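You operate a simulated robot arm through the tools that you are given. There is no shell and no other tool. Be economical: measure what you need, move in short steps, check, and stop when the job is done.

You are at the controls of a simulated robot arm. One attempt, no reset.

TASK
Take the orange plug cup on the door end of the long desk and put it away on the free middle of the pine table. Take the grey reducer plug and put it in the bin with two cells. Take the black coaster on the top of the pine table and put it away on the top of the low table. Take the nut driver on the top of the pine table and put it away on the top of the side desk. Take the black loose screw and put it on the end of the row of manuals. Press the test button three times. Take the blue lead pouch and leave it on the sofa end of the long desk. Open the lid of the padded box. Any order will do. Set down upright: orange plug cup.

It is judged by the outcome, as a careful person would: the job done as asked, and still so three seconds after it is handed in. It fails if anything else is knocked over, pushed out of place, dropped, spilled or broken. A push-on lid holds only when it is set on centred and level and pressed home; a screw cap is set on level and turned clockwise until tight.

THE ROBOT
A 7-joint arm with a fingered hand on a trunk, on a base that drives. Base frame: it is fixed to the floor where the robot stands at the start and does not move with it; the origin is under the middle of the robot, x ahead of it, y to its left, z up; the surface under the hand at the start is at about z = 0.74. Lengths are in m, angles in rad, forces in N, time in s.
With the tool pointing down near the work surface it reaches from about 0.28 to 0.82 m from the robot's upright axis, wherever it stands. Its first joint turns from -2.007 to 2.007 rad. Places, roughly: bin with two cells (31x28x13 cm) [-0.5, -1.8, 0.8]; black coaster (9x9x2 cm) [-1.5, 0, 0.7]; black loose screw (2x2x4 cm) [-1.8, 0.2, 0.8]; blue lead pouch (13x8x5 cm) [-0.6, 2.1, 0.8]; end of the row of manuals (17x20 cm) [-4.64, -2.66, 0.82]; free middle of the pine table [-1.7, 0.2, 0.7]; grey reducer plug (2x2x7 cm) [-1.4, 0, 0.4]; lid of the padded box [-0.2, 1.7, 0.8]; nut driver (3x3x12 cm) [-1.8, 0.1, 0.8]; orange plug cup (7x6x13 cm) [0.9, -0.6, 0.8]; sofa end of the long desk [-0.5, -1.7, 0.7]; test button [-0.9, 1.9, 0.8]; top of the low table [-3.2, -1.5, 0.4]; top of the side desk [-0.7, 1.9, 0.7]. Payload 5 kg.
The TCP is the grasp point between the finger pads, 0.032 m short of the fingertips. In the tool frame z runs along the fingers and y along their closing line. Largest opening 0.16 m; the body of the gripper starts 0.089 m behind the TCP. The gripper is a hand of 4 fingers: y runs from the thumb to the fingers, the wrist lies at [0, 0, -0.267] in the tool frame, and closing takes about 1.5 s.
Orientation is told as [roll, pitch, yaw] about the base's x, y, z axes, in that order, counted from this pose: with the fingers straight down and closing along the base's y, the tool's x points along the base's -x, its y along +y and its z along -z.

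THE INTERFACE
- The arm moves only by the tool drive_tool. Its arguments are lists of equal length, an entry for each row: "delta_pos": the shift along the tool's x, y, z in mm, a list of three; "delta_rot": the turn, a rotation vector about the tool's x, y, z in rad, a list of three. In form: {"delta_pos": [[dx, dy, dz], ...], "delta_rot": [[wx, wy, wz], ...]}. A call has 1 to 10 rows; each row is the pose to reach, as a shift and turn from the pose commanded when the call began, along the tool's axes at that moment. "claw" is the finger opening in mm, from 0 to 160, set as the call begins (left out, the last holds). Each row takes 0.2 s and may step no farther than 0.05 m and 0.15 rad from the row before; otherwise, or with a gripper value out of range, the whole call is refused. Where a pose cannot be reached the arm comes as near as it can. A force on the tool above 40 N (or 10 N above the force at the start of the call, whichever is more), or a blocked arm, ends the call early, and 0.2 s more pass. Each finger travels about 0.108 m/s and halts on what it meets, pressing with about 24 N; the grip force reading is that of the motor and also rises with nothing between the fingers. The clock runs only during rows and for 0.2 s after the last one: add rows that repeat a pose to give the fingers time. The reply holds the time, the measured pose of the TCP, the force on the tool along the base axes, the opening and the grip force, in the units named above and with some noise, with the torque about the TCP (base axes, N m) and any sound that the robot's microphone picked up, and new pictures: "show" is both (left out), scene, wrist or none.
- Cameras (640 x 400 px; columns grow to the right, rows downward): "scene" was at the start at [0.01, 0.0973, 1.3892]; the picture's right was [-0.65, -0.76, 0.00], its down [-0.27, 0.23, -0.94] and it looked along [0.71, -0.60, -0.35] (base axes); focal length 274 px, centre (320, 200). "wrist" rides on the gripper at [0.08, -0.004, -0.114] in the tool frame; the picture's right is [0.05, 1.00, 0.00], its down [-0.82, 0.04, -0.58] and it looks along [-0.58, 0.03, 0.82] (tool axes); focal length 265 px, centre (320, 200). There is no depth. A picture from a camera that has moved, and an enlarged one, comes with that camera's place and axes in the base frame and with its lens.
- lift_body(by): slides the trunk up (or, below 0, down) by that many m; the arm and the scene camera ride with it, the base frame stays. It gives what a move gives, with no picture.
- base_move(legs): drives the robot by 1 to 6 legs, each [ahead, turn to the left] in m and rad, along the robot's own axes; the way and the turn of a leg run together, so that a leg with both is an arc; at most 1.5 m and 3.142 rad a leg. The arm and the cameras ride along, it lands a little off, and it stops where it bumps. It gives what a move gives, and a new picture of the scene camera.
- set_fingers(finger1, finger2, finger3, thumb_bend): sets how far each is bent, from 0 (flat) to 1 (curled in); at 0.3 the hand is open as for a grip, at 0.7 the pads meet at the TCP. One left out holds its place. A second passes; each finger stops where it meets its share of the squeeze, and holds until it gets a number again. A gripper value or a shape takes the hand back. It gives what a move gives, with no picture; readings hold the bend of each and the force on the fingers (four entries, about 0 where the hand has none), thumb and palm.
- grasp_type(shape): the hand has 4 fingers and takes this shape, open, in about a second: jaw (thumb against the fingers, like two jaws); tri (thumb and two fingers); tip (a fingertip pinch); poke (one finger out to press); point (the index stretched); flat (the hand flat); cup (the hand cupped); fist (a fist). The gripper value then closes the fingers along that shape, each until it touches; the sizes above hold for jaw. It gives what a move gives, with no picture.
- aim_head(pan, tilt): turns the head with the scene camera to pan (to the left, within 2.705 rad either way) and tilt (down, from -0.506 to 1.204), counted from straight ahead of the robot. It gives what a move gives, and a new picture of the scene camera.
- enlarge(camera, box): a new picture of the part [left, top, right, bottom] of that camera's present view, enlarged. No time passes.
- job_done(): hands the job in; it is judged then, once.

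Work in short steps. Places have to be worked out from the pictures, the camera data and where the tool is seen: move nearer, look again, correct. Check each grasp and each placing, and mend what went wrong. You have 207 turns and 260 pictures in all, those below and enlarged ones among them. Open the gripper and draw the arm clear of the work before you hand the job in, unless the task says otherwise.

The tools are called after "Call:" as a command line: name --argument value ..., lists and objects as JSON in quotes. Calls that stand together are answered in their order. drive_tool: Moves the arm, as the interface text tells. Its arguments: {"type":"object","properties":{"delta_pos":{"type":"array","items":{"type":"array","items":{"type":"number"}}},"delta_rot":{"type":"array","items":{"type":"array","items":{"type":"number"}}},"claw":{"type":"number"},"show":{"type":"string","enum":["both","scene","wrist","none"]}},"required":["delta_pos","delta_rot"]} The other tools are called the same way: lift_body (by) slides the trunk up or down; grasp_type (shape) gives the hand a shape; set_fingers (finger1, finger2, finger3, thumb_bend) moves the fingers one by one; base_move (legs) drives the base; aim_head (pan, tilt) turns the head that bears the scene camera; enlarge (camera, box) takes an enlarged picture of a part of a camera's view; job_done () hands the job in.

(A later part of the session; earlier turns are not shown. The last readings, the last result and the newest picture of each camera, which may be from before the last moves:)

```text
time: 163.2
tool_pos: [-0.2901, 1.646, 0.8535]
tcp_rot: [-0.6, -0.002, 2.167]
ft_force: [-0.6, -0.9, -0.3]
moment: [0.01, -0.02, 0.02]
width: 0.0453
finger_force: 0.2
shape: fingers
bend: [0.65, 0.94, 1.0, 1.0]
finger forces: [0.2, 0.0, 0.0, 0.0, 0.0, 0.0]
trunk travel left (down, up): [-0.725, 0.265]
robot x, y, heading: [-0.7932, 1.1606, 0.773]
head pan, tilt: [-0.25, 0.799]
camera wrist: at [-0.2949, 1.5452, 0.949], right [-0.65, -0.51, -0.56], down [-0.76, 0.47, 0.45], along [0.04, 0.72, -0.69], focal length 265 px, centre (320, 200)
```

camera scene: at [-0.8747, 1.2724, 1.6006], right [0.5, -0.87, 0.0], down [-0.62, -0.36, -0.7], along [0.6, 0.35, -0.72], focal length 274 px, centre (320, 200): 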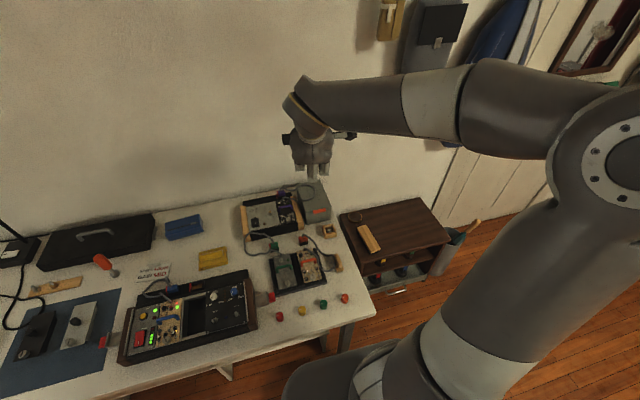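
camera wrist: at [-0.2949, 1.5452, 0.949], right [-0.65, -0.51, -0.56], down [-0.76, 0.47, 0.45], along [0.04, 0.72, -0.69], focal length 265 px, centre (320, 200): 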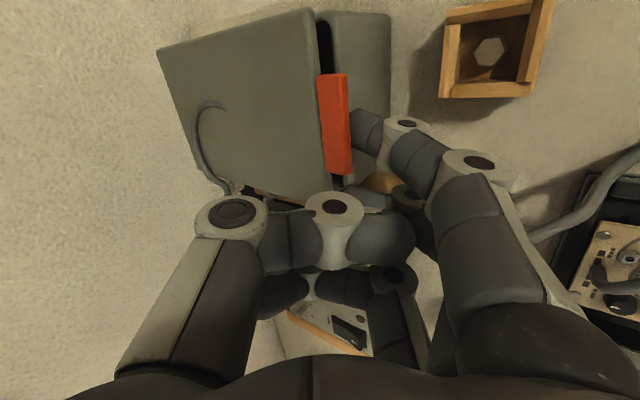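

The lid lifts (gap visible). I follow the hinge arc up to about 50°.

Call:
drive_tool --delta_pos '[[0, -14, -15], [-1, -28, -29], [-3, -50, -43], [-6, -73, -56], [-9, -98, -63], [-12, -123, -68], [-12, -123, -68]]' --delta_rot '[[0, 0, 0], [0, 0, 0], [0, 0, 0], [0, 0, 0], [0, 0, 0], [0, 0, 0], [0, 0, 0]]' --show "both"

```text
time: 164.8
tool_pos: [-0.2442, 1.6891, 0.9809]
tcp_rot: [-0.6, -0.004, 2.168]
ft_force: [-0.7, -0.5, -0.5]
moment: [-0.01, -0.05, 0.0]
width: 0.0452
finger_force: 0.1
shape: fingers
bend: [0.65, 0.94, 1.0, 1.0]
finger forces: [0.2, 0.0, 0.1, 0.0, 0.0, 0.0]
trunk travel left (down, up): [-0.725, 0.265]
robot x, y, heading: [-0.7934, 1.1604, 0.768]
head pan, tilt: [-0.25, 0.799]
camera scene: at [-0.8749, 1.2723, 1.6006], right [0.5, -0.87, 0.0], down [-0.62, -0.36, -0.7], along [0.6, 0.35, -0.72], focal length 274 px, centre (320, 200)
camera wrist: at [-0.2483, 1.5886, 1.0763], right [-0.65, -0.51, -0.56], down [-0.76, 0.47, 0.45], along [0.04, 0.72, -0.69], focal length 265 px, centre (320, 200)
```

scene: 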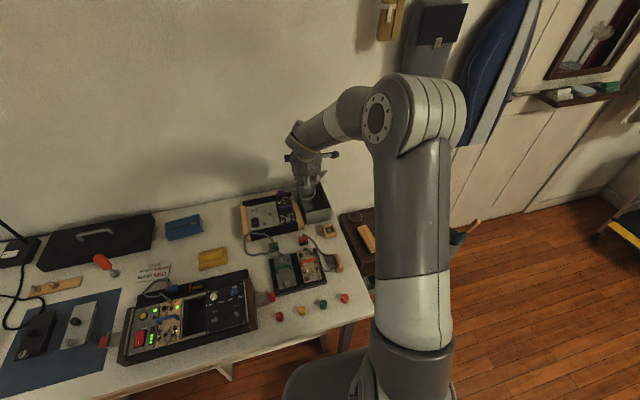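
wrist: 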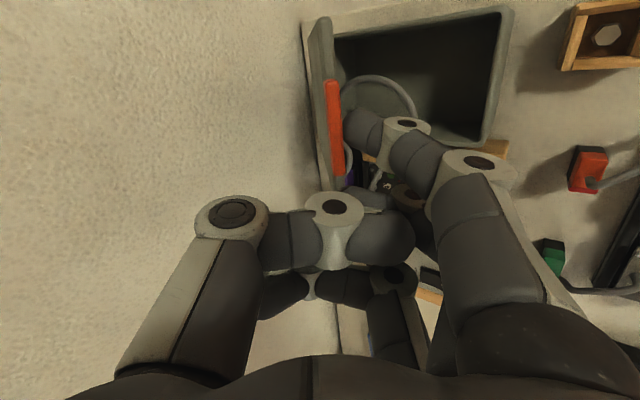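

Lid is about 55° up. I continue the arc past vertical.

Call:
drive_tool --delta_pos '[[-4, -24, 2], [-9, -48, 8], [-13, -71, 17], [-18, -92, 32], [-23, -112, 48], [-23, -112, 48]]' --delta_rot '[[0, 0, 0], [0, 0, 0], [0, 0, 0], [0, 0, 0], [0, 0, 0], [0, 0, 0]]' --show "both"

```text
time: 166.2
tool_pos: [-0.157, 1.7788, 1.0036]
tcp_rot: [-0.598, -0.002, 2.167]
ft_force: [0.5, -0.4, 1.1]
moment: [-0.01, 0.01, -0.02]
width: 0.0454
finger_force: 0.0
shape: fingers
bend: [0.65, 0.94, 1.0, 1.0]
finger forces: [0.0, 0.0, 0.1, 0.0, 0.0, 0.0]
trunk travel left (down, up): [-0.725, 0.265]
robot x, y, heading: [-0.7937, 1.1559, 0.772]
head pan, tilt: [-0.25, 0.799]
camera scene: at [-0.875, 1.2722, 1.6006], right [0.5, -0.87, 0.0], down [-0.62, -0.36, -0.7], along [0.6, 0.35, -0.72], focal length 274 px, centre (320, 200)
camera wrist: at [-0.1621, 1.6767, 1.0988], right [-0.65, -0.51, -0.56], down [-0.76, 0.47, 0.45], along [0.04, 0.72, -0.69], focal length 265 px, centre (320, 200)
```

scene: 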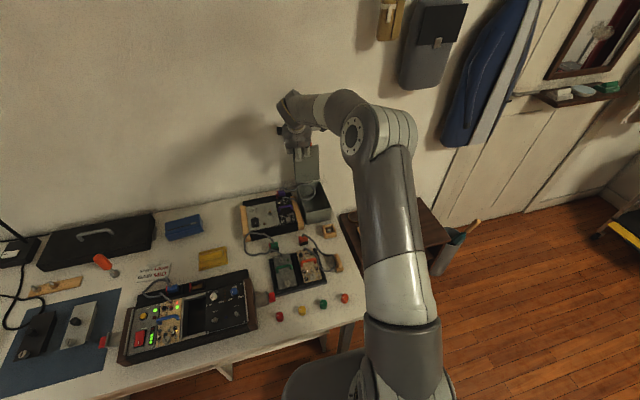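
wrist: 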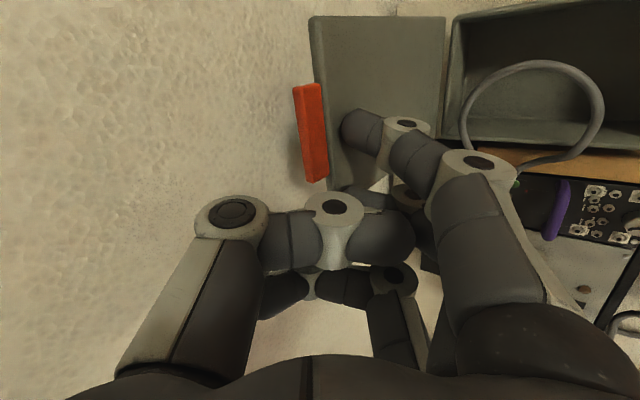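

Lid is near vertical. I push a little further back.

Call:
drive_tool --delta_pos '[[-5, -17, 18], [-8, -28, 28], [-11, -40, 38], [-11, -40, 38]]' --delta_rot '[[0, 0, 0], [0, 0, 0], [0, 0, 0], [0, 0, 0]]' --show "wrist"

```text
time: 167.0
tool_pos: [-0.1219, 1.8111, 0.9974]
tcp_rot: [-0.596, -0.002, 2.16]
ft_force: [-16.5, -16.7, 11.9]
moment: [-0.78, 0.46, -0.29]
width: 0.0523
finger_force: 19.2
shape: fingers
bend: [0.62, 0.98, 1.0, 1.0]
finger forces: [13.6, 22.3, 0.0, 0.0, 2.2, 0.0]
trunk travel left (down, up): [-0.725, 0.265]
robot x, y, heading: [-0.7945, 1.159, 0.768]
head pan, tilt: [-0.25, 0.799]
stopped in row 4: the force on the tool passed its limit at 52 N (the readings are from after the stop); the commanded pose is now the measured one
camera wrist: at [-0.1281, 1.7101, 1.0923], right [-0.66, -0.5, -0.56], down [-0.75, 0.48, 0.46], along [0.04, 0.72, -0.69], focal length 265 px, centre (320, 200)
```

wrist: 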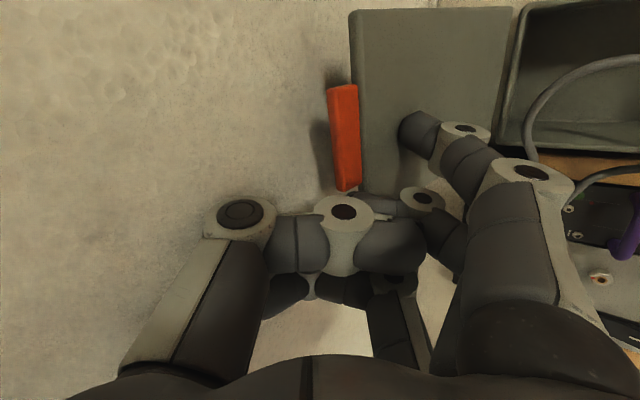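

Stop reached: lid is fully open against the limit. I back off toward me and look.

Call:
drive_tool --delta_pos '[[5, 24, -17], [10, 48, -33], [15, 72, -50], [15, 64, -80], [15, 50, -115]]' --delta_rot '[[0, 0, 0], [0, 0, 0], [0, 0, 0], [0, 0, 0], [0, 0, 0]]' --show "both"

```text
time: 168.2
tool_pos: [-0.2006, 1.7407, 1.0603]
tcp_rot: [-0.594, 0.0, 2.162]
ft_force: [0.0, -0.2, -0.5]
moment: [0.03, -0.02, 0.0]
width: 0.0482
finger_force: 0.0
shape: fingers
bend: [0.65, 0.97, 1.0, 1.0]
finger forces: [0.0, 0.0, 0.0, 0.0, 0.1, 0.1]
trunk travel left (down, up): [-0.725, 0.265]
robot x, y, heading: [-0.7934, 1.159, 0.775]
head pan, tilt: [-0.25, 0.799]
camera scene: at [-0.8757, 1.2713, 1.6006], right [0.5, -0.87, 0.0], down [-0.62, -0.36, -0.7], along [0.61, 0.35, -0.72], focal length 274 px, centre (320, 200)
camera wrist: at [-0.2061, 1.6396, 1.1553], right [-0.66, -0.5, -0.56], down [-0.75, 0.48, 0.46], along [0.04, 0.72, -0.69], focal length 265 px, centre (320, 200)
```

scene: 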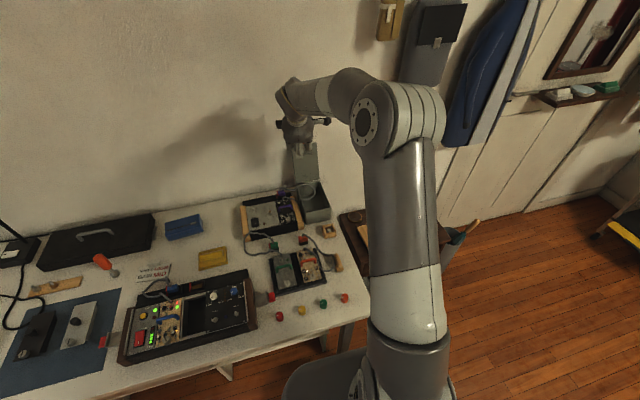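
wrist: 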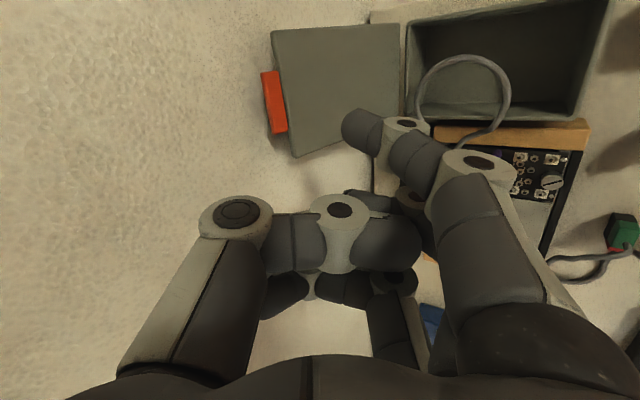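

The lid stays open. I retract, untilt and turn the hand back for the pouch.

Call:
drive_tool --delta_pos '[[6, 18, -32], [12, 36, -64], [18, 54, -96], [24, 72, -128], [30, 90, -160], [36, 105, -192]]' --delta_rot '[[0, 0, 0], [-0.14, 0, 0], [-0.28, 0, 0], [-0.42, 0, 0], [-0.56, 0, 0], [-0.595, 0, 0]]' --show "none"

Call:
drive_tool --delta_pos '[[0, 15, 0], [0, 30, 0], [0, 30, 0], [0, 30, 0], [0, 30, 0], [0, 30, 0], [0, 30, 0], [0, 30, 0], [0, 30, 0], [0, 30, 0]]' --delta_rot '[[0, 0, 0.14], [0, 0, 0.28], [0, 0, 0.42], [0, 0, 0.56], [0, 0, 0.7], [0, 0, 0.84], [0, 0, 0.98], [0, 0, 1.12], [0, 0, 1.26], [0, 0, 1.37]]' --claw 160 --show "scene"

```text
time: 169.6
tool_pos: [-0.3087, 1.6305, 1.1384]
tcp_rot: [-0.082, -0.004, 2.16]
ft_force: [1.0, 0.1, -0.6]
moment: [0.1, 0.1, -0.01]
width: 0.0483
finger_force: 0.0
shape: fingers
bend: [0.65, 0.97, 1.0, 1.0]
finger forces: [0.0, 0.1, 0.0, 0.0, 0.1, 0.1]
out of reach, approached as far as the arm can: row 5, 6
trunk travel left (down, up): [-0.725, 0.265]
robot x, y, heading: [-0.7911, 1.1621, 0.767]
head pan, tilt: [-0.25, 0.799]
```

```text
time: 171.8
tool_pos: [-0.3346, 1.6187, 1.1358]
tcp_rot: [-0.016, -0.083, 0.793]
ft_force: [-0.3, -0.4, -0.6]
moment: [-0.03, 0.02, -0.01]
width: 0.1599
finger_force: 0.0
shape: jaw
bend: [0.3, 0.3, 0.3, 0.3]
finger forces: [0.1, 0.0, 0.0, 0.1, 0.0, 0.0]
trunk travel left (down, up): [-0.725, 0.265]
robot x, y, heading: [-0.792, 1.1588, 0.768]
head pan, tilt: [-0.25, 0.799]
camera scene: at [-0.8753, 1.2721, 1.6006], right [0.5, -0.87, 0.0], down [-0.62, -0.36, -0.7], along [0.61, 0.35, -0.72], focal length 274 px, centre (320, 200)
```

scene: 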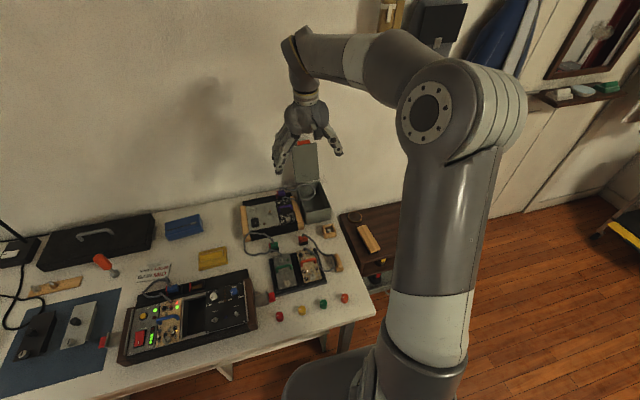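

I level the tool, pull back, and drive along the corridor to face the pouch.

Call:
drive_tool --delta_pos '[[30, 0, -10], [70, 0, -20], [110, 0, -30], [150, 0, -40], [190, 0, -40]]' --delta_rot '[[-0.005, 0.03, 0], [-0.01, 0.06, 0], [-0.016, 0.083, 0], [-0.016, 0.083, 0], [-0.016, 0.083, 0]]' --show "none"

Call:
base_move --legs '[[-0.2, 0.0], [0.0, 1.59], [0.46, 0.0], [0.0, -1.575], [0.2, 0.0]]'

Call:
aim_head --pan 0.1 --tilt 0.8

```text
time: 173.0
tool_pos: [-0.4713, 1.485, 1.1611]
tcp_rot: [0.001, 0.002, 0.793]
ft_force: [-0.6, 0.4, -0.5]
moment: [0.02, 0.02, -0.01]
width: 0.1598
finger_force: 0.0
shape: jaw
bend: [0.3, 0.3, 0.3, 0.3]
finger forces: [0.0, 0.0, 0.0, 0.0, 0.0, 0.1]
trunk travel left (down, up): [-0.725, 0.265]
robot x, y, heading: [-0.792, 1.1613, 0.772]
head pan, tilt: [-0.25, 0.799]
```

```text
time: 185.8
tool_pos: [-0.7992, 1.8191, 1.1596]
tcp_rot: [-0.001, 0.004, 0.818]
ft_force: [0.7, -0.1, -0.1]
moment: [0.0, 0.02, 0.02]
width: 0.1597
finger_force: 0.1
shape: jaw
bend: [0.3, 0.3, 0.3, 0.3]
finger forces: [0.1, 0.0, 0.0, 0.1, 0.1, 0.0]
trunk travel left (down, up): [-0.725, 0.265]
robot x, y, heading: [-1.1138, 1.4851, 0.8]
head pan, tilt: [-0.25, 0.799]
camera scene: at [-1.1981, 1.5957, 1.6006], right [0.52, -0.85, 0.0], down [-0.61, -0.37, -0.7], along [0.6, 0.36, -0.72], focal length 274 px, centre (320, 200)
```

scene: 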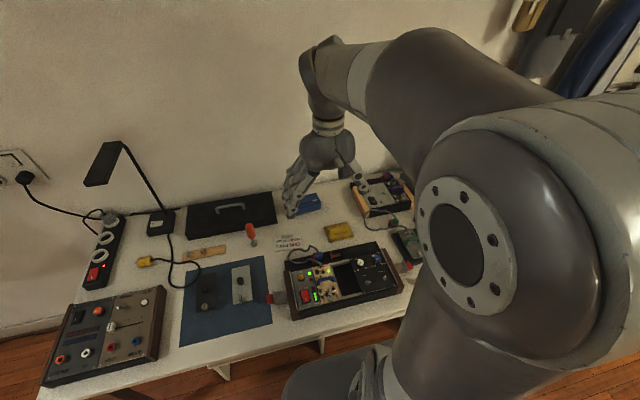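

```text
time: 186.6
tool_pos: [-0.7996, 1.8191, 1.1602]
tcp_rot: [-0.001, 0.001, 0.818]
ft_force: [0.5, 0.3, -0.6]
moment: [-0.02, 0.01, -0.02]
width: 0.1601
finger_force: 0.0
shape: jaw
bend: [0.3, 0.3, 0.3, 0.3]
finger forces: [0.0, 0.0, 0.1, 0.1, 0.0, 0.1]
trunk travel left (down, up): [-0.725, 0.265]
robot x, y, heading: [-1.1139, 1.4901, 0.801]
head pan, tilt: [0.099, 0.799]
camera scene: at [-1.2174, 1.6159, 1.6006], right [0.78, -0.63, 0.0], down [-0.45, -0.56, -0.7], along [0.44, 0.54, -0.72], focal length 274 px, centre (320, 200)
```

scene: 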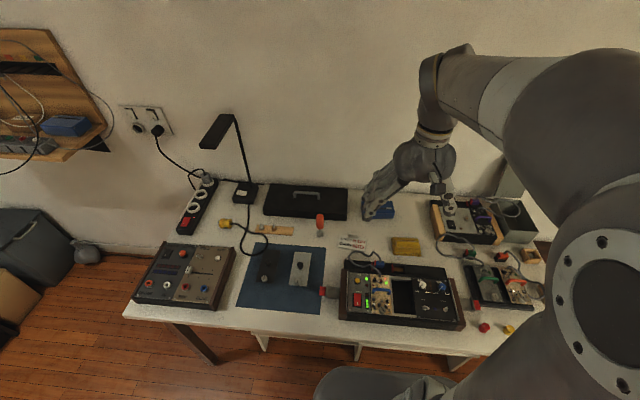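

Now aligned with the pouch (n≈-1.84). I move above it, turning the hand so it closes across the pouch's 8 cm width.

Call:
drive_tool --delta_pos '[[-32, 0, 14], [-63, -1, 28], [-95, -2, 42], [-126, -2, 56], [-158, -3, 70], [-190, -4, 84], [-221, -4, 98], [-253, -5, 112], [-284, -6, 126], [-316, -6, 140]]' --delta_rot '[[0, 0, 0.149], [0, 0, 0.298], [0, 0, 0.447], [0, 0, 0.596], [0, 0, 0.745], [0, 0, 0.894], [0, 0, 1.043], [0, 0, 1.192], [0, 0, 1.341], [0, 0, 1.49]]' --show "both"

```text
time: 188.8
tool_pos: [-0.5796, 2.0471, 1.0187]
tcp_rot: [-0.004, 0.001, -0.673]
ft_force: [-0.4, -0.1, 0.1]
moment: [-0.01, 0.02, 0.02]
width: 0.1601
finger_force: 0.1
shape: jaw
bend: [0.3, 0.3, 0.3, 0.3]
finger forces: [0.0, 0.1, 0.0, 0.1, 0.0, 0.0]
trunk travel left (down, up): [-0.725, 0.265]
robot x, y, heading: [-1.1131, 1.4859, 0.799]
head pan, tilt: [0.099, 0.799]
camera scene: at [-1.2166, 1.617, 1.6006], right [0.78, -0.63, 0.0], down [-0.45, -0.56, -0.7], along [0.44, 0.54, -0.72], focal length 274 px, centre (320, 200)
camera wrist: at [-0.6449, 2.094, 1.1329], right [0.58, 0.81, 0.0], down [0.67, -0.47, 0.58], along [0.47, -0.34, -0.82], focal length 265 px, centre (320, 200)
```

scene: 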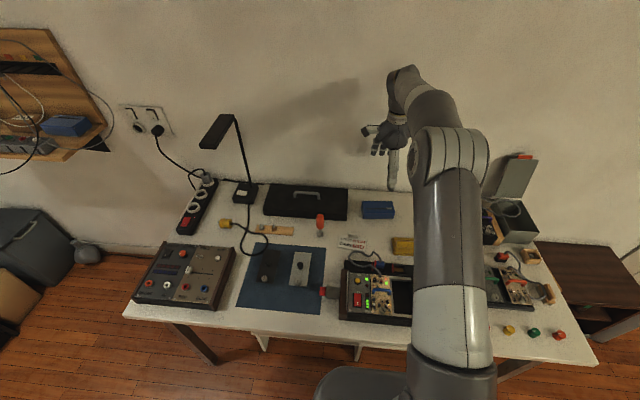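
wrist: 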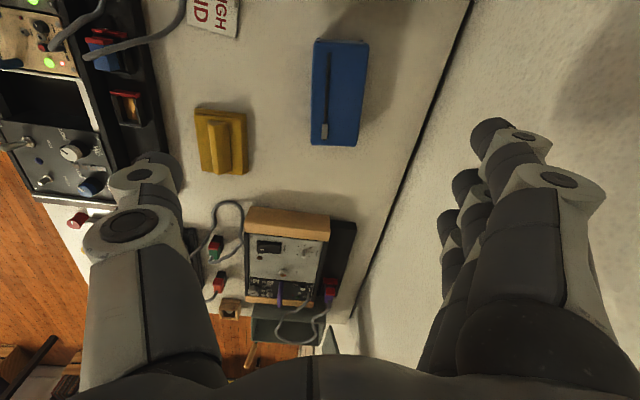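

Pouch at (-0.568,2.064), aligned with the hand within 2°. I narrow to 120 mm and descend to z≈0.80.

Call:
drive_tool --delta_pos '[[1, 17, 30], [1, 17, 75], [1, 17, 120], [1, 17, 165], [1, 17, 200], [1, 17, 218], [1, 17, 218]]' --delta_rot '[[0, 0, 0], [0, 0, 0], [0, 0, 0], [0, 0, 0], [0, 0, 0], [0, 0, 0], [0, 0, 0]]' --claw 120 --show "wrist"

```text
time: 190.4
tool_pos: [-0.571, 2.0595, 0.7989]
tcp_rot: [-0.002, -0.001, -0.672]
ft_force: [0.5, -0.5, 0.1]
moment: [-0.01, -0.03, 0.0]
width: 0.1204
finger_force: 0.0
shape: jaw
bend: [0.63, 0.63, 0.63, 0.59]
finger forces: [0.1, 0.1, 0.1, 0.1, 0.1, 0.0]
trunk travel left (down, up): [-0.725, 0.265]
robot x, y, heading: [-1.1153, 1.4867, 0.793]
head pan, tilt: [0.099, 0.799]
camera wrist: at [-0.6369, 2.1058, 0.9126], right [0.58, 0.81, 0.0], down [0.67, -0.47, 0.58], along [0.47, -0.34, -0.82], focal length 265 px, centre (320, 200)
```

wrist: 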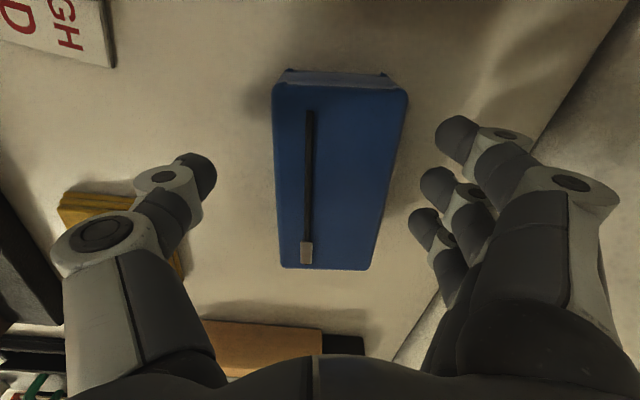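

Well centred. Lower 20 mm and close.

Call:
drive_tool --delta_pos '[[0, 2, 10], [0, 2, 20], [0, 2, 20]]' --delta_rot '[[0, 0, 0], [0, 0, 0], [0, 0, 0]]' --show "none"

Call:
drive_tool --delta_pos '[[0, 0, 0], [0, 0, 0], [0, 0, 0], [0, 0, 0], [0, 0, 0], [0, 0, 0]]' --delta_rot '[[0, 0, 0], [0, 0, 0], [0, 0, 0], [0, 0, 0], [0, 0, 0], [0, 0, 0]]' --claw 40 --show "wrist"

```text
time: 191.2
tool_pos: [-0.5706, 2.0625, 0.7804]
tcp_rot: [-0.003, 0.0, -0.67]
ft_force: [0.0, 0.1, 0.2]
moment: [0.02, 0.0, 0.01]
width: 0.1205
finger_force: 0.2
shape: jaw
bend: [0.63, 0.63, 0.63, 0.59]
finger forces: [0.0, 0.0, 0.0, 0.0, 0.0, 0.0]
trunk travel left (down, up): [-0.725, 0.265]
robot x, y, heading: [-1.1169, 1.4858, 0.796]
head pan, tilt: [0.099, 0.799]
```

```text
time: 192.6
tool_pos: [-0.571, 2.0617, 0.7798]
tcp_rot: [-0.001, 0.0, -0.672]
ft_force: [-0.8, -0.9, -0.1]
moment: [-0.02, -0.02, 0.02]
width: 0.0642
finger_force: 24.1
shape: jaw
bend: [0.73, 0.73, 0.73, 0.7]
finger forces: [7.3, 7.1, 7.1, 0.1, 21.5, 0.0]
trunk travel left (down, up): [-0.725, 0.265]
robot x, y, heading: [-1.1145, 1.4849, 0.793]
head pan, tilt: [0.099, 0.799]
camera wrist: at [-0.6362, 2.1087, 0.8938], right [0.58, 0.81, 0.0], down [0.67, -0.47, 0.58], along [0.47, -0.34, -0.82], focal length 265 px, centre (320, 200)
```

wrist: 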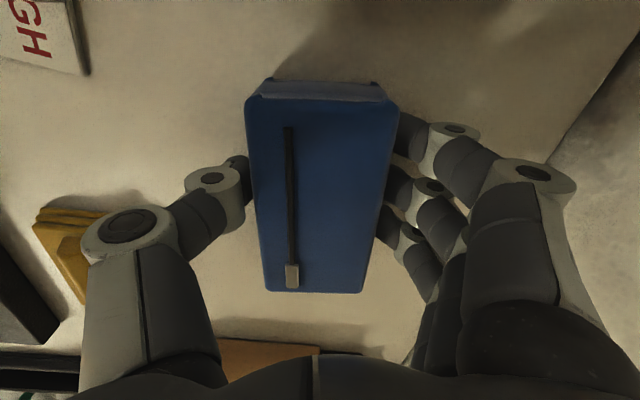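

Firm grip with all fingers. I lift and retract toward me (‑y of the tool is toward the robot).

Call:
drive_tool --delta_pos '[[0, 0, -30], [0, 0, -75], [0, 0, -120], [0, 0, -165], [0, 0, -210], [0, -20, -255], [0, -60, -285], [0, -105, -305], [0, -150, -320], [0, -195, -330]]' --delta_rot '[[0, 0, 0], [0, 0, 0], [0, 0, 0], [0, 0, 0], [0, 0, 0], [0, 0, 0], [0, 0, 0], [0, 0, 0], [0, 0, 0], [0, 0, 0]]' --show "both"

```text
time: 194.8
tool_pos: [-0.6914, 1.9066, 1.1138]
tcp_rot: [-0.001, 0.0, -0.673]
ft_force: [-0.4, -0.3, -1.7]
moment: [-0.02, -0.04, 0.03]
width: 0.0642
finger_force: 24.8
shape: jaw
bend: [0.73, 0.73, 0.73, 0.7]
finger forces: [7.4, 7.2, 7.2, 0.1, 21.9, 0.0]
trunk travel left (down, up): [-0.725, 0.265]
robot x, y, heading: [-1.1123, 1.4895, 0.796]
head pan, tilt: [0.099, 0.799]
camera scene: at [-1.2184, 1.6147, 1.6006], right [0.78, -0.62, 0.0], down [-0.45, -0.56, -0.7], along [0.44, 0.54, -0.72], focal length 274 px, centre (320, 200)
camera wrist: at [-0.7572, 1.9533, 1.2266], right [0.58, 0.81, 0.0], down [0.67, -0.47, 0.58], along [0.47, -0.34, -0.82], focal length 265 px, centre (320, 200)
```

scene: 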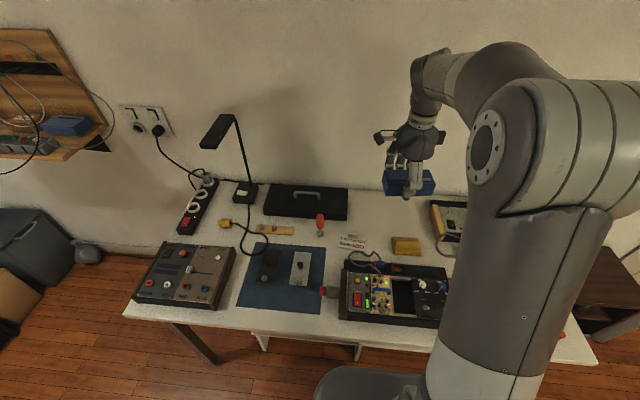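
wrist: 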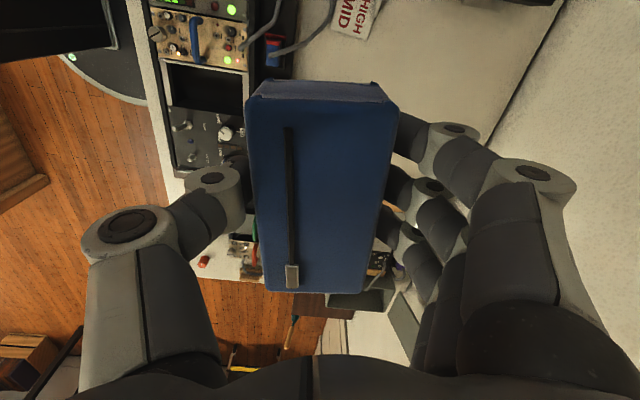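

Holding the pouch. I drive back along the corridor and around toward the sofa end of the long desk.

Call:
base_move --legs '[[-0.2, 0.0], [0.0, -1.585], [1.5, 0.0], [0.13, 0.0], [0.0, -1.571]]'

```text
time: 212.2
tool_pos: [-0.4614, -0.2361, 1.1114]
tcp_rot: [-0.001, 0.002, 2.454]
ft_force: [-0.4, 0.5, -1.1]
moment: [-0.04, -0.03, -0.01]
width: 0.0632
finger_force: 23.5
shape: jaw
bend: [0.73, 0.73, 0.73, 0.7]
finger forces: [7.1, 6.9, 6.9, 0.0, 20.9, 0.0]
trunk travel left (down, up): [-0.725, 0.265]
robot x, y, heading: [-0.0333, 0.1771, -2.364]
head pan, tilt: [0.099, 0.799]
camera scene: at [0.068, 0.0488, 1.6006], right [-0.77, 0.64, 0.0], down [0.46, 0.55, -0.7], along [-0.44, -0.54, -0.72], focal length 274 px, centre (320, 200)
```

scene: 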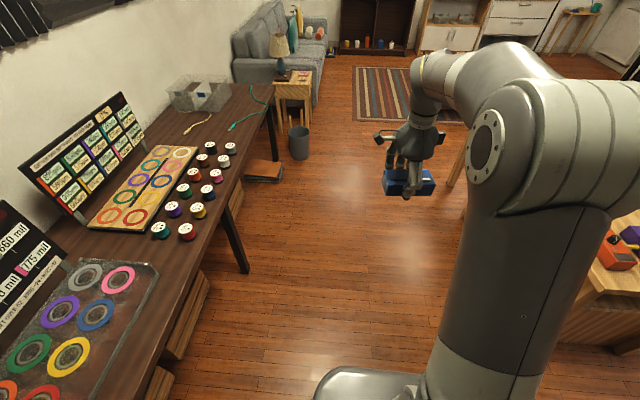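

Clear path; continue along the aisle and turn to the desk.

Call:
base_move --legs '[[1.5, 0.0], [0.1, 0.0], [0.0, 1.571], [0.25, 0.0]]'

Call:
aim_head --pan 0.15 --tilt 0.75

```text
time: 225.5
tool_pos: [-0.5916, -1.5555, 1.1125]
tcp_rot: [-0.004, 0.002, -2.297]
ft_force: [0.2, 0.5, -1.9]
moment: [0.05, 0.02, 0.01]
width: 0.0625
finger_force: 24.3
shape: jaw
bend: [0.73, 0.73, 0.73, 0.7]
finger forces: [7.2, 6.8, 6.7, 0.0, 20.7, 0.0]
trunk travel left (down, up): [-0.725, 0.265]
robot x, y, heading: [-0.9934, -1.1074, -0.825]
head pan, tilt: [0.099, 0.799]
camera scene: at [-0.8569, -1.014, 1.6006], right [-0.67, -0.75, 0.0], down [-0.53, 0.48, -0.7], along [0.52, -0.46, -0.72], focal length 274 px, centre (320, 200)
```

scene: 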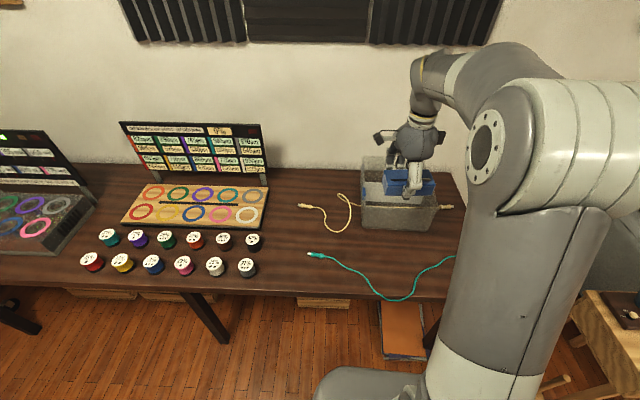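

```text
time: 226.1
tool_pos: [-0.5918, -1.5549, 1.1111]
tcp_rot: [-0.002, 0.001, -2.298]
ft_force: [-0.2, 1.1, -2.6]
moment: [0.02, 0.04, -0.02]
width: 0.0627
finger_force: 23.6
shape: jaw
bend: [0.73, 0.73, 0.73, 0.7]
finger forces: [7.1, 6.8, 6.8, 0.0, 20.7, 0.0]
trunk travel left (down, up): [-0.725, 0.265]
robot x, y, heading: [-0.9971, -1.1069, -0.83]
head pan, tilt: [0.15, 0.75]
camera scene: at [-0.8532, -1.0116, 1.6046], right [-0.63, -0.78, 0.0], down [-0.53, 0.43, -0.73], along [0.57, -0.46, -0.68], focal length 274 px, centre (320, 200)
```

scene: 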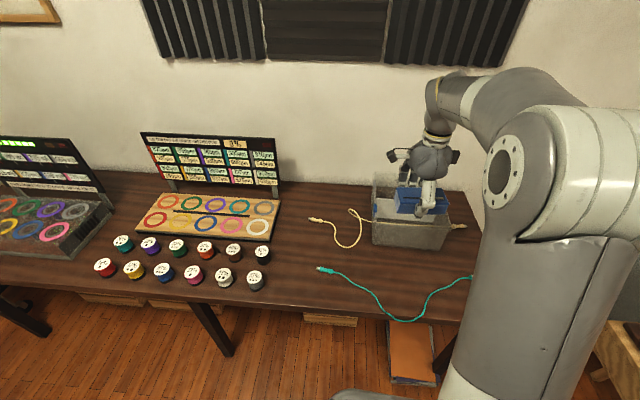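

The free strip between the bin front (n≈0.79) and the teal cable (n≈0.55) is right under the pouch. I shift 15 mm toward the bin and lower.

Call:
drive_tool --delta_pos '[[0, 10, 45], [0, 15, 90], [0, 15, 135], [0, 15, 180], [0, 15, 225], [0, 15, 270], [0, 15, 305], [0, 15, 305]]' --delta_rot '[[0, 0, 0], [0, 0, 0], [0, 0, 0], [0, 0, 0], [0, 0, 0], [0, 0, 0], [0, 0, 0], [0, 0, 0]]' --show "both"

```text
time: 227.9
tool_pos: [-0.5798, -1.5617, 0.8081]
tcp_rot: [-0.002, 0.002, -2.296]
ft_force: [-0.6, 0.6, -2.2]
moment: [-0.01, -0.02, 0.0]
width: 0.0627
finger_force: 24.2
shape: jaw
bend: [0.73, 0.73, 0.73, 0.7]
finger forces: [7.1, 6.8, 6.7, 0.0, 20.8, 0.0]
trunk travel left (down, up): [-0.725, 0.265]
robot x, y, heading: [-0.9923, -1.1117, -0.832]
head pan, tilt: [0.15, 0.75]
camera scene: at [-0.8533, -1.0115, 1.6046], right [-0.63, -0.78, 0.0], down [-0.53, 0.43, -0.73], along [0.57, -0.46, -0.68], focal length 274 px, centre (320, 200)
camera wrist: at [-0.5299, -1.5008, 0.9211], right [0.78, -0.62, 0.0], down [-0.51, -0.64, 0.58], along [-0.36, -0.45, -0.82], focal length 265 px, centre (320, 200)
```

scene: 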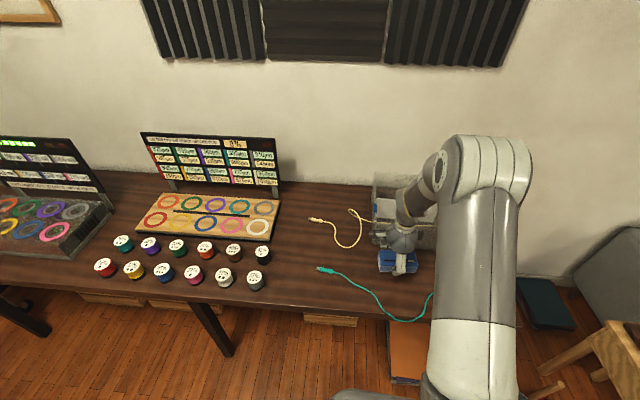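
wrist: 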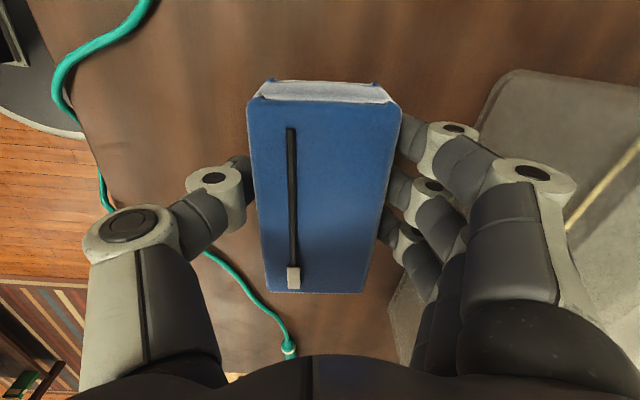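

The fingers are close to the bin; I shift 20 mm back toward me, then lower to contact.

Call:
drive_tool --delta_pos '[[0, -10, 0], [0, -20, 5], [0, -20, 15], [0, -20, 22], [0, -20, 26], [0, -20, 29], [0, -20, 29]]' --delta_rot '[[0, 0, 0], [0, 0, 0], [0, 0, 0], [0, 0, 0], [0, 0, 0], [0, 0, 0], [0, 0, 0]]' --show "none"

```text
time: 229.5
tool_pos: [-0.5958, -1.5515, 0.7792]
tcp_rot: [-0.003, -0.001, -2.296]
ft_force: [0.1, 0.1, 7.4]
moment: [-0.03, -0.02, 0.02]
width: 0.0628
finger_force: 24.2
shape: jaw
bend: [0.73, 0.73, 0.73, 0.7]
finger forces: [7.5, 7.3, 7.7, 0.0, 22.3, 0.1]
trunk travel left (down, up): [-0.725, 0.265]
robot x, y, heading: [-0.9938, -1.1098, -0.829]
head pan, tilt: [0.15, 0.75]
```

Touching (7 N). I open modestly to 100 mm.

Call:
drive_tool --delta_pos '[[0, 0, 0], [0, 0, 0], [0, 0, 0], [0, 0, 0]]' --delta_rot '[[0, 0, 0], [0, 0, 0], [0, 0, 0], [0, 0, 0]]' --claw 100 --show "wrist"

Call:
drive_tool --delta_pos '[[0, 0, -40], [0, 0, -85], [0, 0, -130], [0, 0, -175], [0, 0, -220], [0, 0, -265]]' --delta_rot '[[0, 0, 0], [0, 0, 0], [0, 0, 0], [0, 0, 0], [0, 0, 0], [0, 0, 0]]' --show "both"

```text
time: 230.5
tool_pos: [-0.5967, -1.5505, 0.7787]
tcp_rot: [-0.001, 0.0, -2.297]
ft_force: [-0.2, -0.3, -1.2]
moment: [0.0, 0.0, -0.02]
width: 0.0994
finger_force: 0.2
shape: jaw
bend: [0.71, 0.71, 0.71, 0.68]
finger forces: [0.0, 0.0, 0.1, 0.0, 0.0, 0.0]
trunk travel left (down, up): [-0.725, 0.265]
robot x, y, heading: [-0.992, -1.109, -0.824]
head pan, tilt: [0.15, 0.75]
camera wrist: at [-0.5471, -1.4888, 0.8923], right [0.78, -0.62, 0.0], down [-0.51, -0.64, 0.58], along [-0.36, -0.45, -0.82], focal length 265 px, centre (320, 200)
```

wrist: 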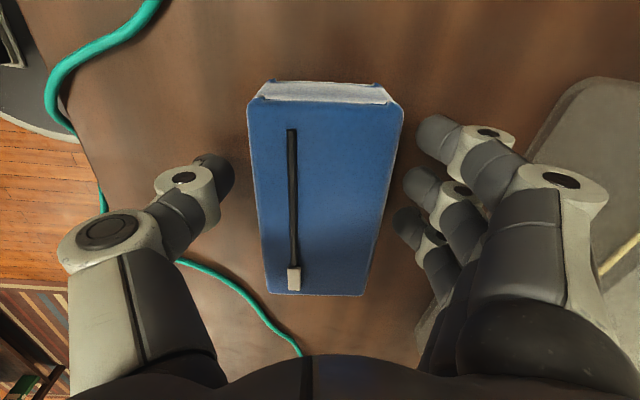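

```text
time: 231.9
tool_pos: [-0.5957, -1.5506, 1.0438]
tcp_rot: [-0.003, 0.0, -2.296]
ft_force: [0.1, 0.1, -0.7]
moment: [-0.02, 0.0, -0.02]
width: 0.0998
finger_force: 0.0
shape: jaw
bend: [0.71, 0.71, 0.71, 0.68]
finger forces: [0.1, 0.0, 0.1, 0.0, 0.0, 0.0]
trunk travel left (down, up): [-0.725, 0.265]
robot x, y, heading: [-0.9907, -1.1106, -0.83]
head pan, tilt: [0.15, 0.75]
camera scene: at [-0.8538, -1.011, 1.6046], right [-0.63, -0.78, 0.0], down [-0.53, 0.43, -0.73], along [0.57, -0.46, -0.68], focal length 274 px, centre (320, 200)
camera wrist: at [-0.5453, -1.4888, 1.1575], right [0.78, -0.62, 0.0], down [-0.51, -0.64, 0.58], along [-0.36, -0.45, -0.82], focal length 265 px, centre (320, 200)
```

scene: 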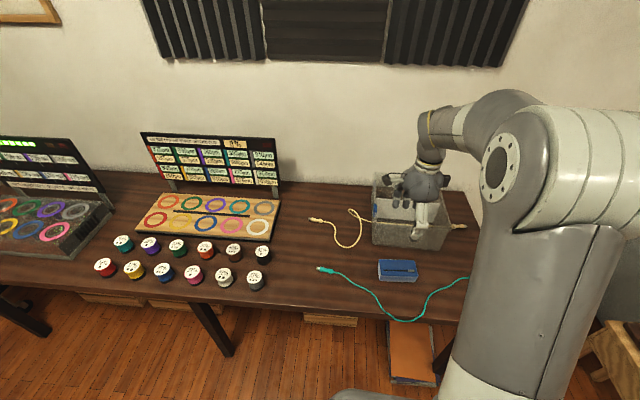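
wrist: 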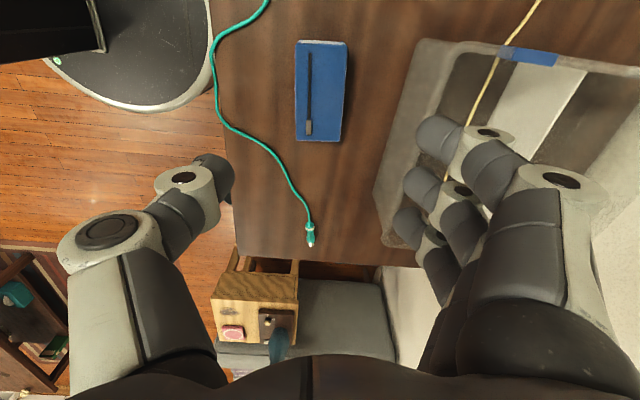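

Pouch set down well. Now to the pine table for the reducer plug on the shelf: I back out and drive in front of it.

Call:
base_move --legs '[[-0.25, 0.0], [0.0, 1.615], [0.5, 0.0], [0.0, 1.571]]'

Call:
lift_body --by -0.4

Call:
aim_head --pan 0.4 --tilt 0.75

```text
time: 244.0
tool_pos: [-1.22, -0.1265, 1.043]
tcp_rot: [-0.002, 0.0, 0.86]
ft_force: [0.1, -0.5, 0.1]
moment: [0.03, -0.01, 0.0]
width: 0.0997
finger_force: 0.0
shape: jaw
bend: [0.71, 0.71, 0.71, 0.68]
finger forces: [0.1, 0.0, 0.0, 0.0, 0.1, 0.1]
trunk travel left (down, up): [-0.725, 0.265]
robot x, y, heading: [-0.8162, -0.5609, 2.327]
head pan, tilt: [0.15, 0.75]
camera scene: at [-0.9567, -0.6597, 1.6046], right [0.62, 0.79, 0.0], down [0.54, -0.42, -0.73], along [-0.58, 0.45, -0.68], focal length 274 px, centre (320, 200)
```

scene: 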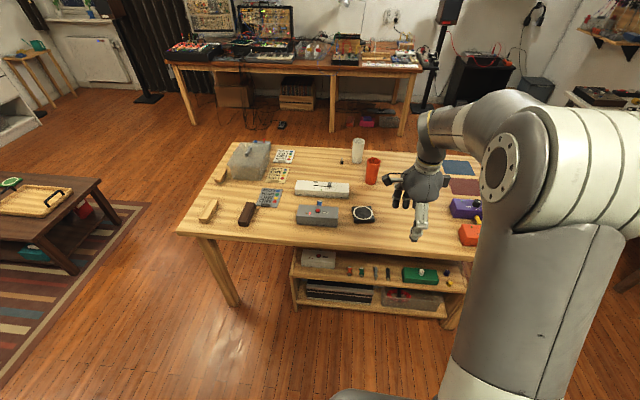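

```text
time: 247.8
tool_pos: [-1.2204, -0.1249, 0.6433]
tcp_rot: [-0.001, 0.0, 0.86]
ft_force: [0.4, -0.2, -1.1]
moment: [0.01, 0.03, -0.03]
width: 0.0998
finger_force: 0.1
shape: jaw
bend: [0.71, 0.71, 0.71, 0.68]
finger forces: [0.1, 0.0, 0.1, 0.0, 0.0, 0.0]
trunk travel left (down, up): [-0.325, 0.665]
robot x, y, heading: [-0.8197, -0.5617, 2.326]
head pan, tilt: [0.15, 0.75]
```

```text
time: 248.6
tool_pos: [-1.2212, -0.1246, 0.6441]
tcp_rot: [-0.003, 0.0, 0.861]
ft_force: [-0.5, -0.2, 0.2]
moment: [0.02, 0.03, 0.0]
width: 0.0998
finger_force: 0.0
shape: jaw
bend: [0.71, 0.71, 0.71, 0.68]
finger forces: [0.1, 0.1, 0.0, 0.1, 0.0, 0.0]
trunk travel left (down, up): [-0.325, 0.665]
robot x, y, heading: [-0.8158, -0.5589, 2.327]
head pan, tilt: [0.4, 0.75]
camera scene: at [-0.9671, -0.6772, 1.2046], right [0.4, 0.92, 0.0], down [0.62, -0.28, -0.73], along [-0.67, 0.3, -0.68], focal length 274 px, centre (320, 200)
```

scene: 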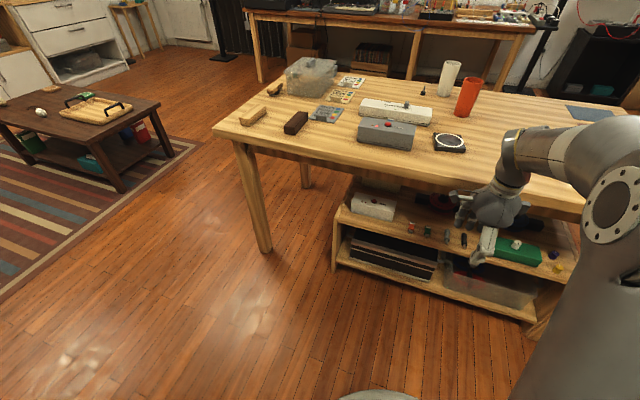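

I enlarge the shelf.

Call:
enlarge --camera "scene" --box '[330, 180, 490, 280]'

Call:
enlarge --camera "wrist" --box '[0, 0, 640, 400]'

```text
4.00 times, centred on (410, 230) of scene
camera zoom: at [-0.9671, -0.6772, 1.2046], right [0.4, 0.92, 0.0], down [0.62, -0.28, -0.73], along [-0.67, 0.3, -0.68], focal length 1098 px, centre (-40, 80)
```

zoom: 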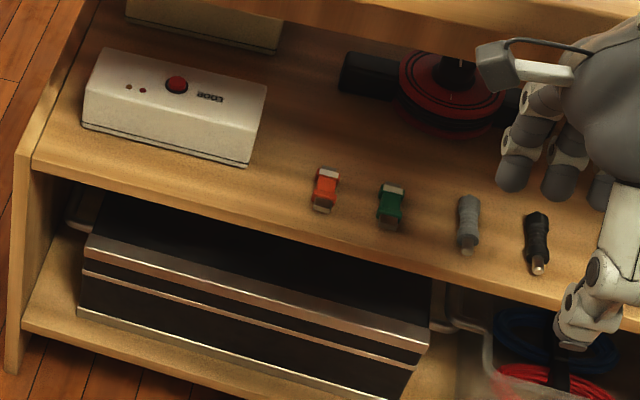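

```text
1.00 times, centred on (320, 200) of wrist (not enlarged: the box is as wide or as high as the picture)
camera zoom: at [-1.2704, -0.1889, 0.757], right [-0.79, 0.61, 0.0], down [0.5, 0.65, 0.58], along [0.35, 0.45, -0.82], focal length 265 px, centre (320, 200)
```

zoom: 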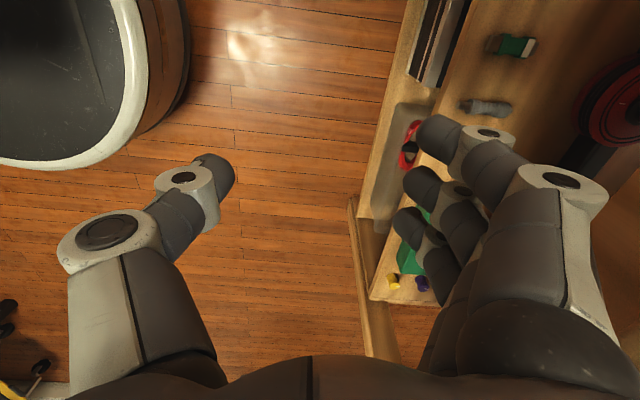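

Grey plug lies at about (-1.38,0.022,0.41), axis pointing out. I back the hand off the table front and turn it to close sideways.

Call:
drive_tool --delta_pos '[[0, -40, 0], [0, -85, 0], [0, -130, 0], [0, -175, 0], [0, -200, 0], [0, -200, 0], [0, -200, 0], [0, -200, 0], [0, -200, 0], [0, -200, 0]]' --delta_rot '[[0, 0, 0], [0, 0, 0], [0, 0, -0.05], [0, 0, -0.2], [0, 0, -0.35], [0, 0, -0.5], [0, 0, -0.65], [0, 0, -0.8], [0, 0, -0.95], [0, 0, -1.1]]' --show "none"

Call:
drive_tool --delta_pos '[[0, 0, 0], [0, 0, 0], [0, 0, 0], [0, 0, 0], [0, 0, 0], [0, 0, 0], [0, 0, 0], [0, 0, 0], [0, 0, 0]]' --delta_rot '[[0, 0, -0.14], [0, 0, -0.28], [0, 0, -0.4], [0, 0, -0.4], [0, 0, -0.4], [0, 0, -0.4], [0, 0, -0.4], [0, 0, -0.4], [0, 0, -0.4]]' --show "scene"

```text
time: 250.8
tool_pos: [-1.0692, -0.2561, 0.6446]
tcp_rot: [0.0, 0.002, 1.962]
ft_force: [-0.1, -0.2, -0.3]
moment: [0.0, 0.01, -0.04]
width: 0.0997
finger_force: 0.1
shape: jaw
bend: [0.71, 0.71, 0.71, 0.68]
finger forces: [0.0, 0.1, 0.0, 0.0, 0.1, 0.0]
trunk travel left (down, up): [-0.325, 0.665]
robot x, y, heading: [-0.8177, -0.5625, 2.326]
head pan, tilt: [0.4, 0.75]
```

```text
time: 252.8
tool_pos: [-1.0686, -0.2554, 0.645]
tcp_rot: [0.002, 0.002, 2.358]
ft_force: [-0.2, 0.0, 0.7]
moment: [0.01, -0.02, -0.01]
width: 0.0995
finger_force: 0.1
shape: jaw
bend: [0.71, 0.71, 0.71, 0.68]
finger forces: [0.1, 0.1, 0.0, 0.0, 0.0, 0.0]
trunk travel left (down, up): [-0.325, 0.665]
robot x, y, heading: [-0.8163, -0.559, 2.323]
head pan, tilt: [0.4, 0.75]
camera scene: at [-0.9671, -0.6773, 1.2046], right [0.4, 0.92, 0.0], down [0.62, -0.27, -0.73], along [-0.67, 0.29, -0.68], focal length 274 px, centre (320, 200)
```

scene: 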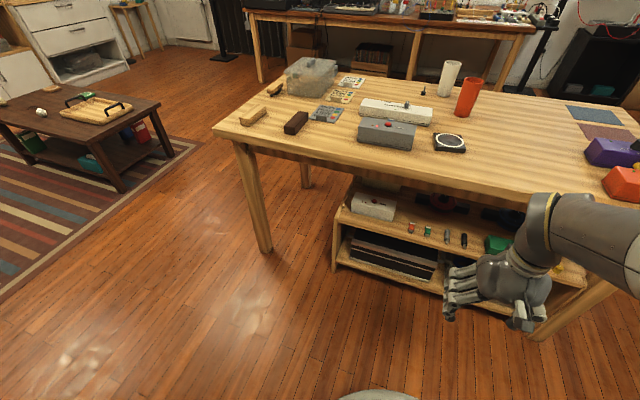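

Now tilt the hand 55° forward and zoom on the plugs.

Call:
drive_tool --delta_pos '[[0, 0, 0], [0, 0, 0], [0, 0, 0], [0, 0, 0], [0, 0, 0], [0, 0, 0], [0, 0, 0], [0, 0, 0]]' --delta_rot '[[0, -0.14, 0], [0, -0.28, 0], [0, -0.42, 0], [0, -0.56, 0], [0, -0.7, 0], [0, -0.84, 0], [0, -0.96, 0], [0, -0.96, 0]]' --show "both"

Call:
enlarge --camera "scene" --box '[390, 205, 486, 265]'

```text
time: 254.8
tool_pos: [-1.1272, -0.1573, 0.6622]
tcp_rot: [-0.028, -0.774, 2.375]
ft_force: [-0.7, 0.4, 0.5]
moment: [-0.01, 0.04, 0.0]
width: 0.0999
finger_force: 0.0
shape: jaw
bend: [0.7, 0.7, 0.7, 0.68]
finger forces: [0.0, 0.0, 0.0, 0.0, 0.1, 0.0]
out of reach, approached as far as the arm can: row 3, 4, 5, 6, 7, 8
trunk travel left (down, up): [-0.325, 0.665]
robot x, y, heading: [-0.821, -0.5624, 2.329]
head pan, tilt: [0.4, 0.75]
stopped in row 8: the arm was blocked; the commanded pose is now the measured one
camera scene: at [-0.9671, -0.6772, 1.2038], right [0.4, 0.92, 0.0], down [0.62, -0.27, -0.73], along [-0.67, 0.29, -0.68], focal length 274 px, centre (320, 200)
camera wrist: at [-1.0286, -0.251, 0.687], right [-0.68, -0.73, -0.06], down [-0.17, 0.08, 0.98], along [-0.71, 0.68, -0.18], focal length 265 px, centre (320, 200)
```

scene: 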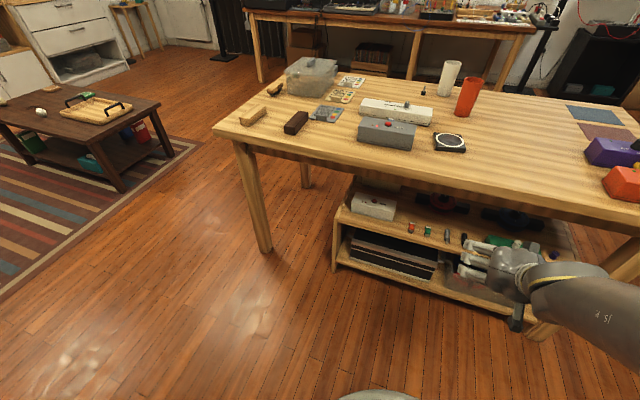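
wrist: 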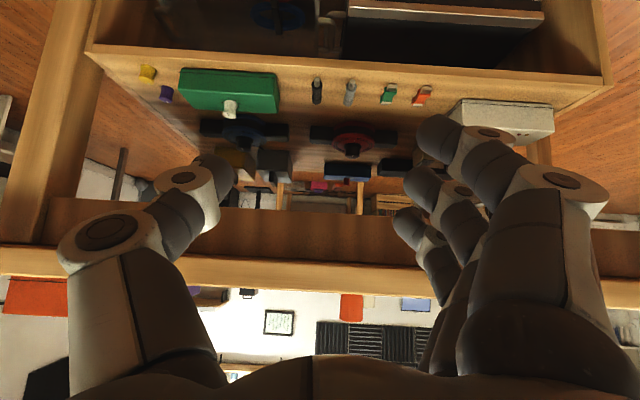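

```text
6.67 times, centred on (438, 235) of scene
camera zoom: at [-0.9671, -0.6772, 1.2038], right [0.4, 0.92, 0.0], down [0.62, -0.27, -0.73], along [-0.67, 0.29, -0.68], focal length 1830 px, centre (-467, -33)
```

zoom: 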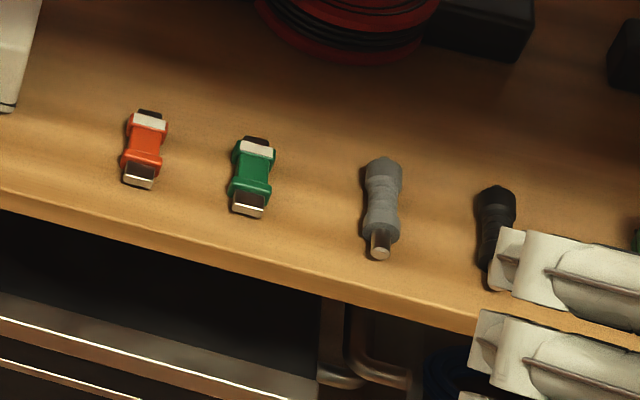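

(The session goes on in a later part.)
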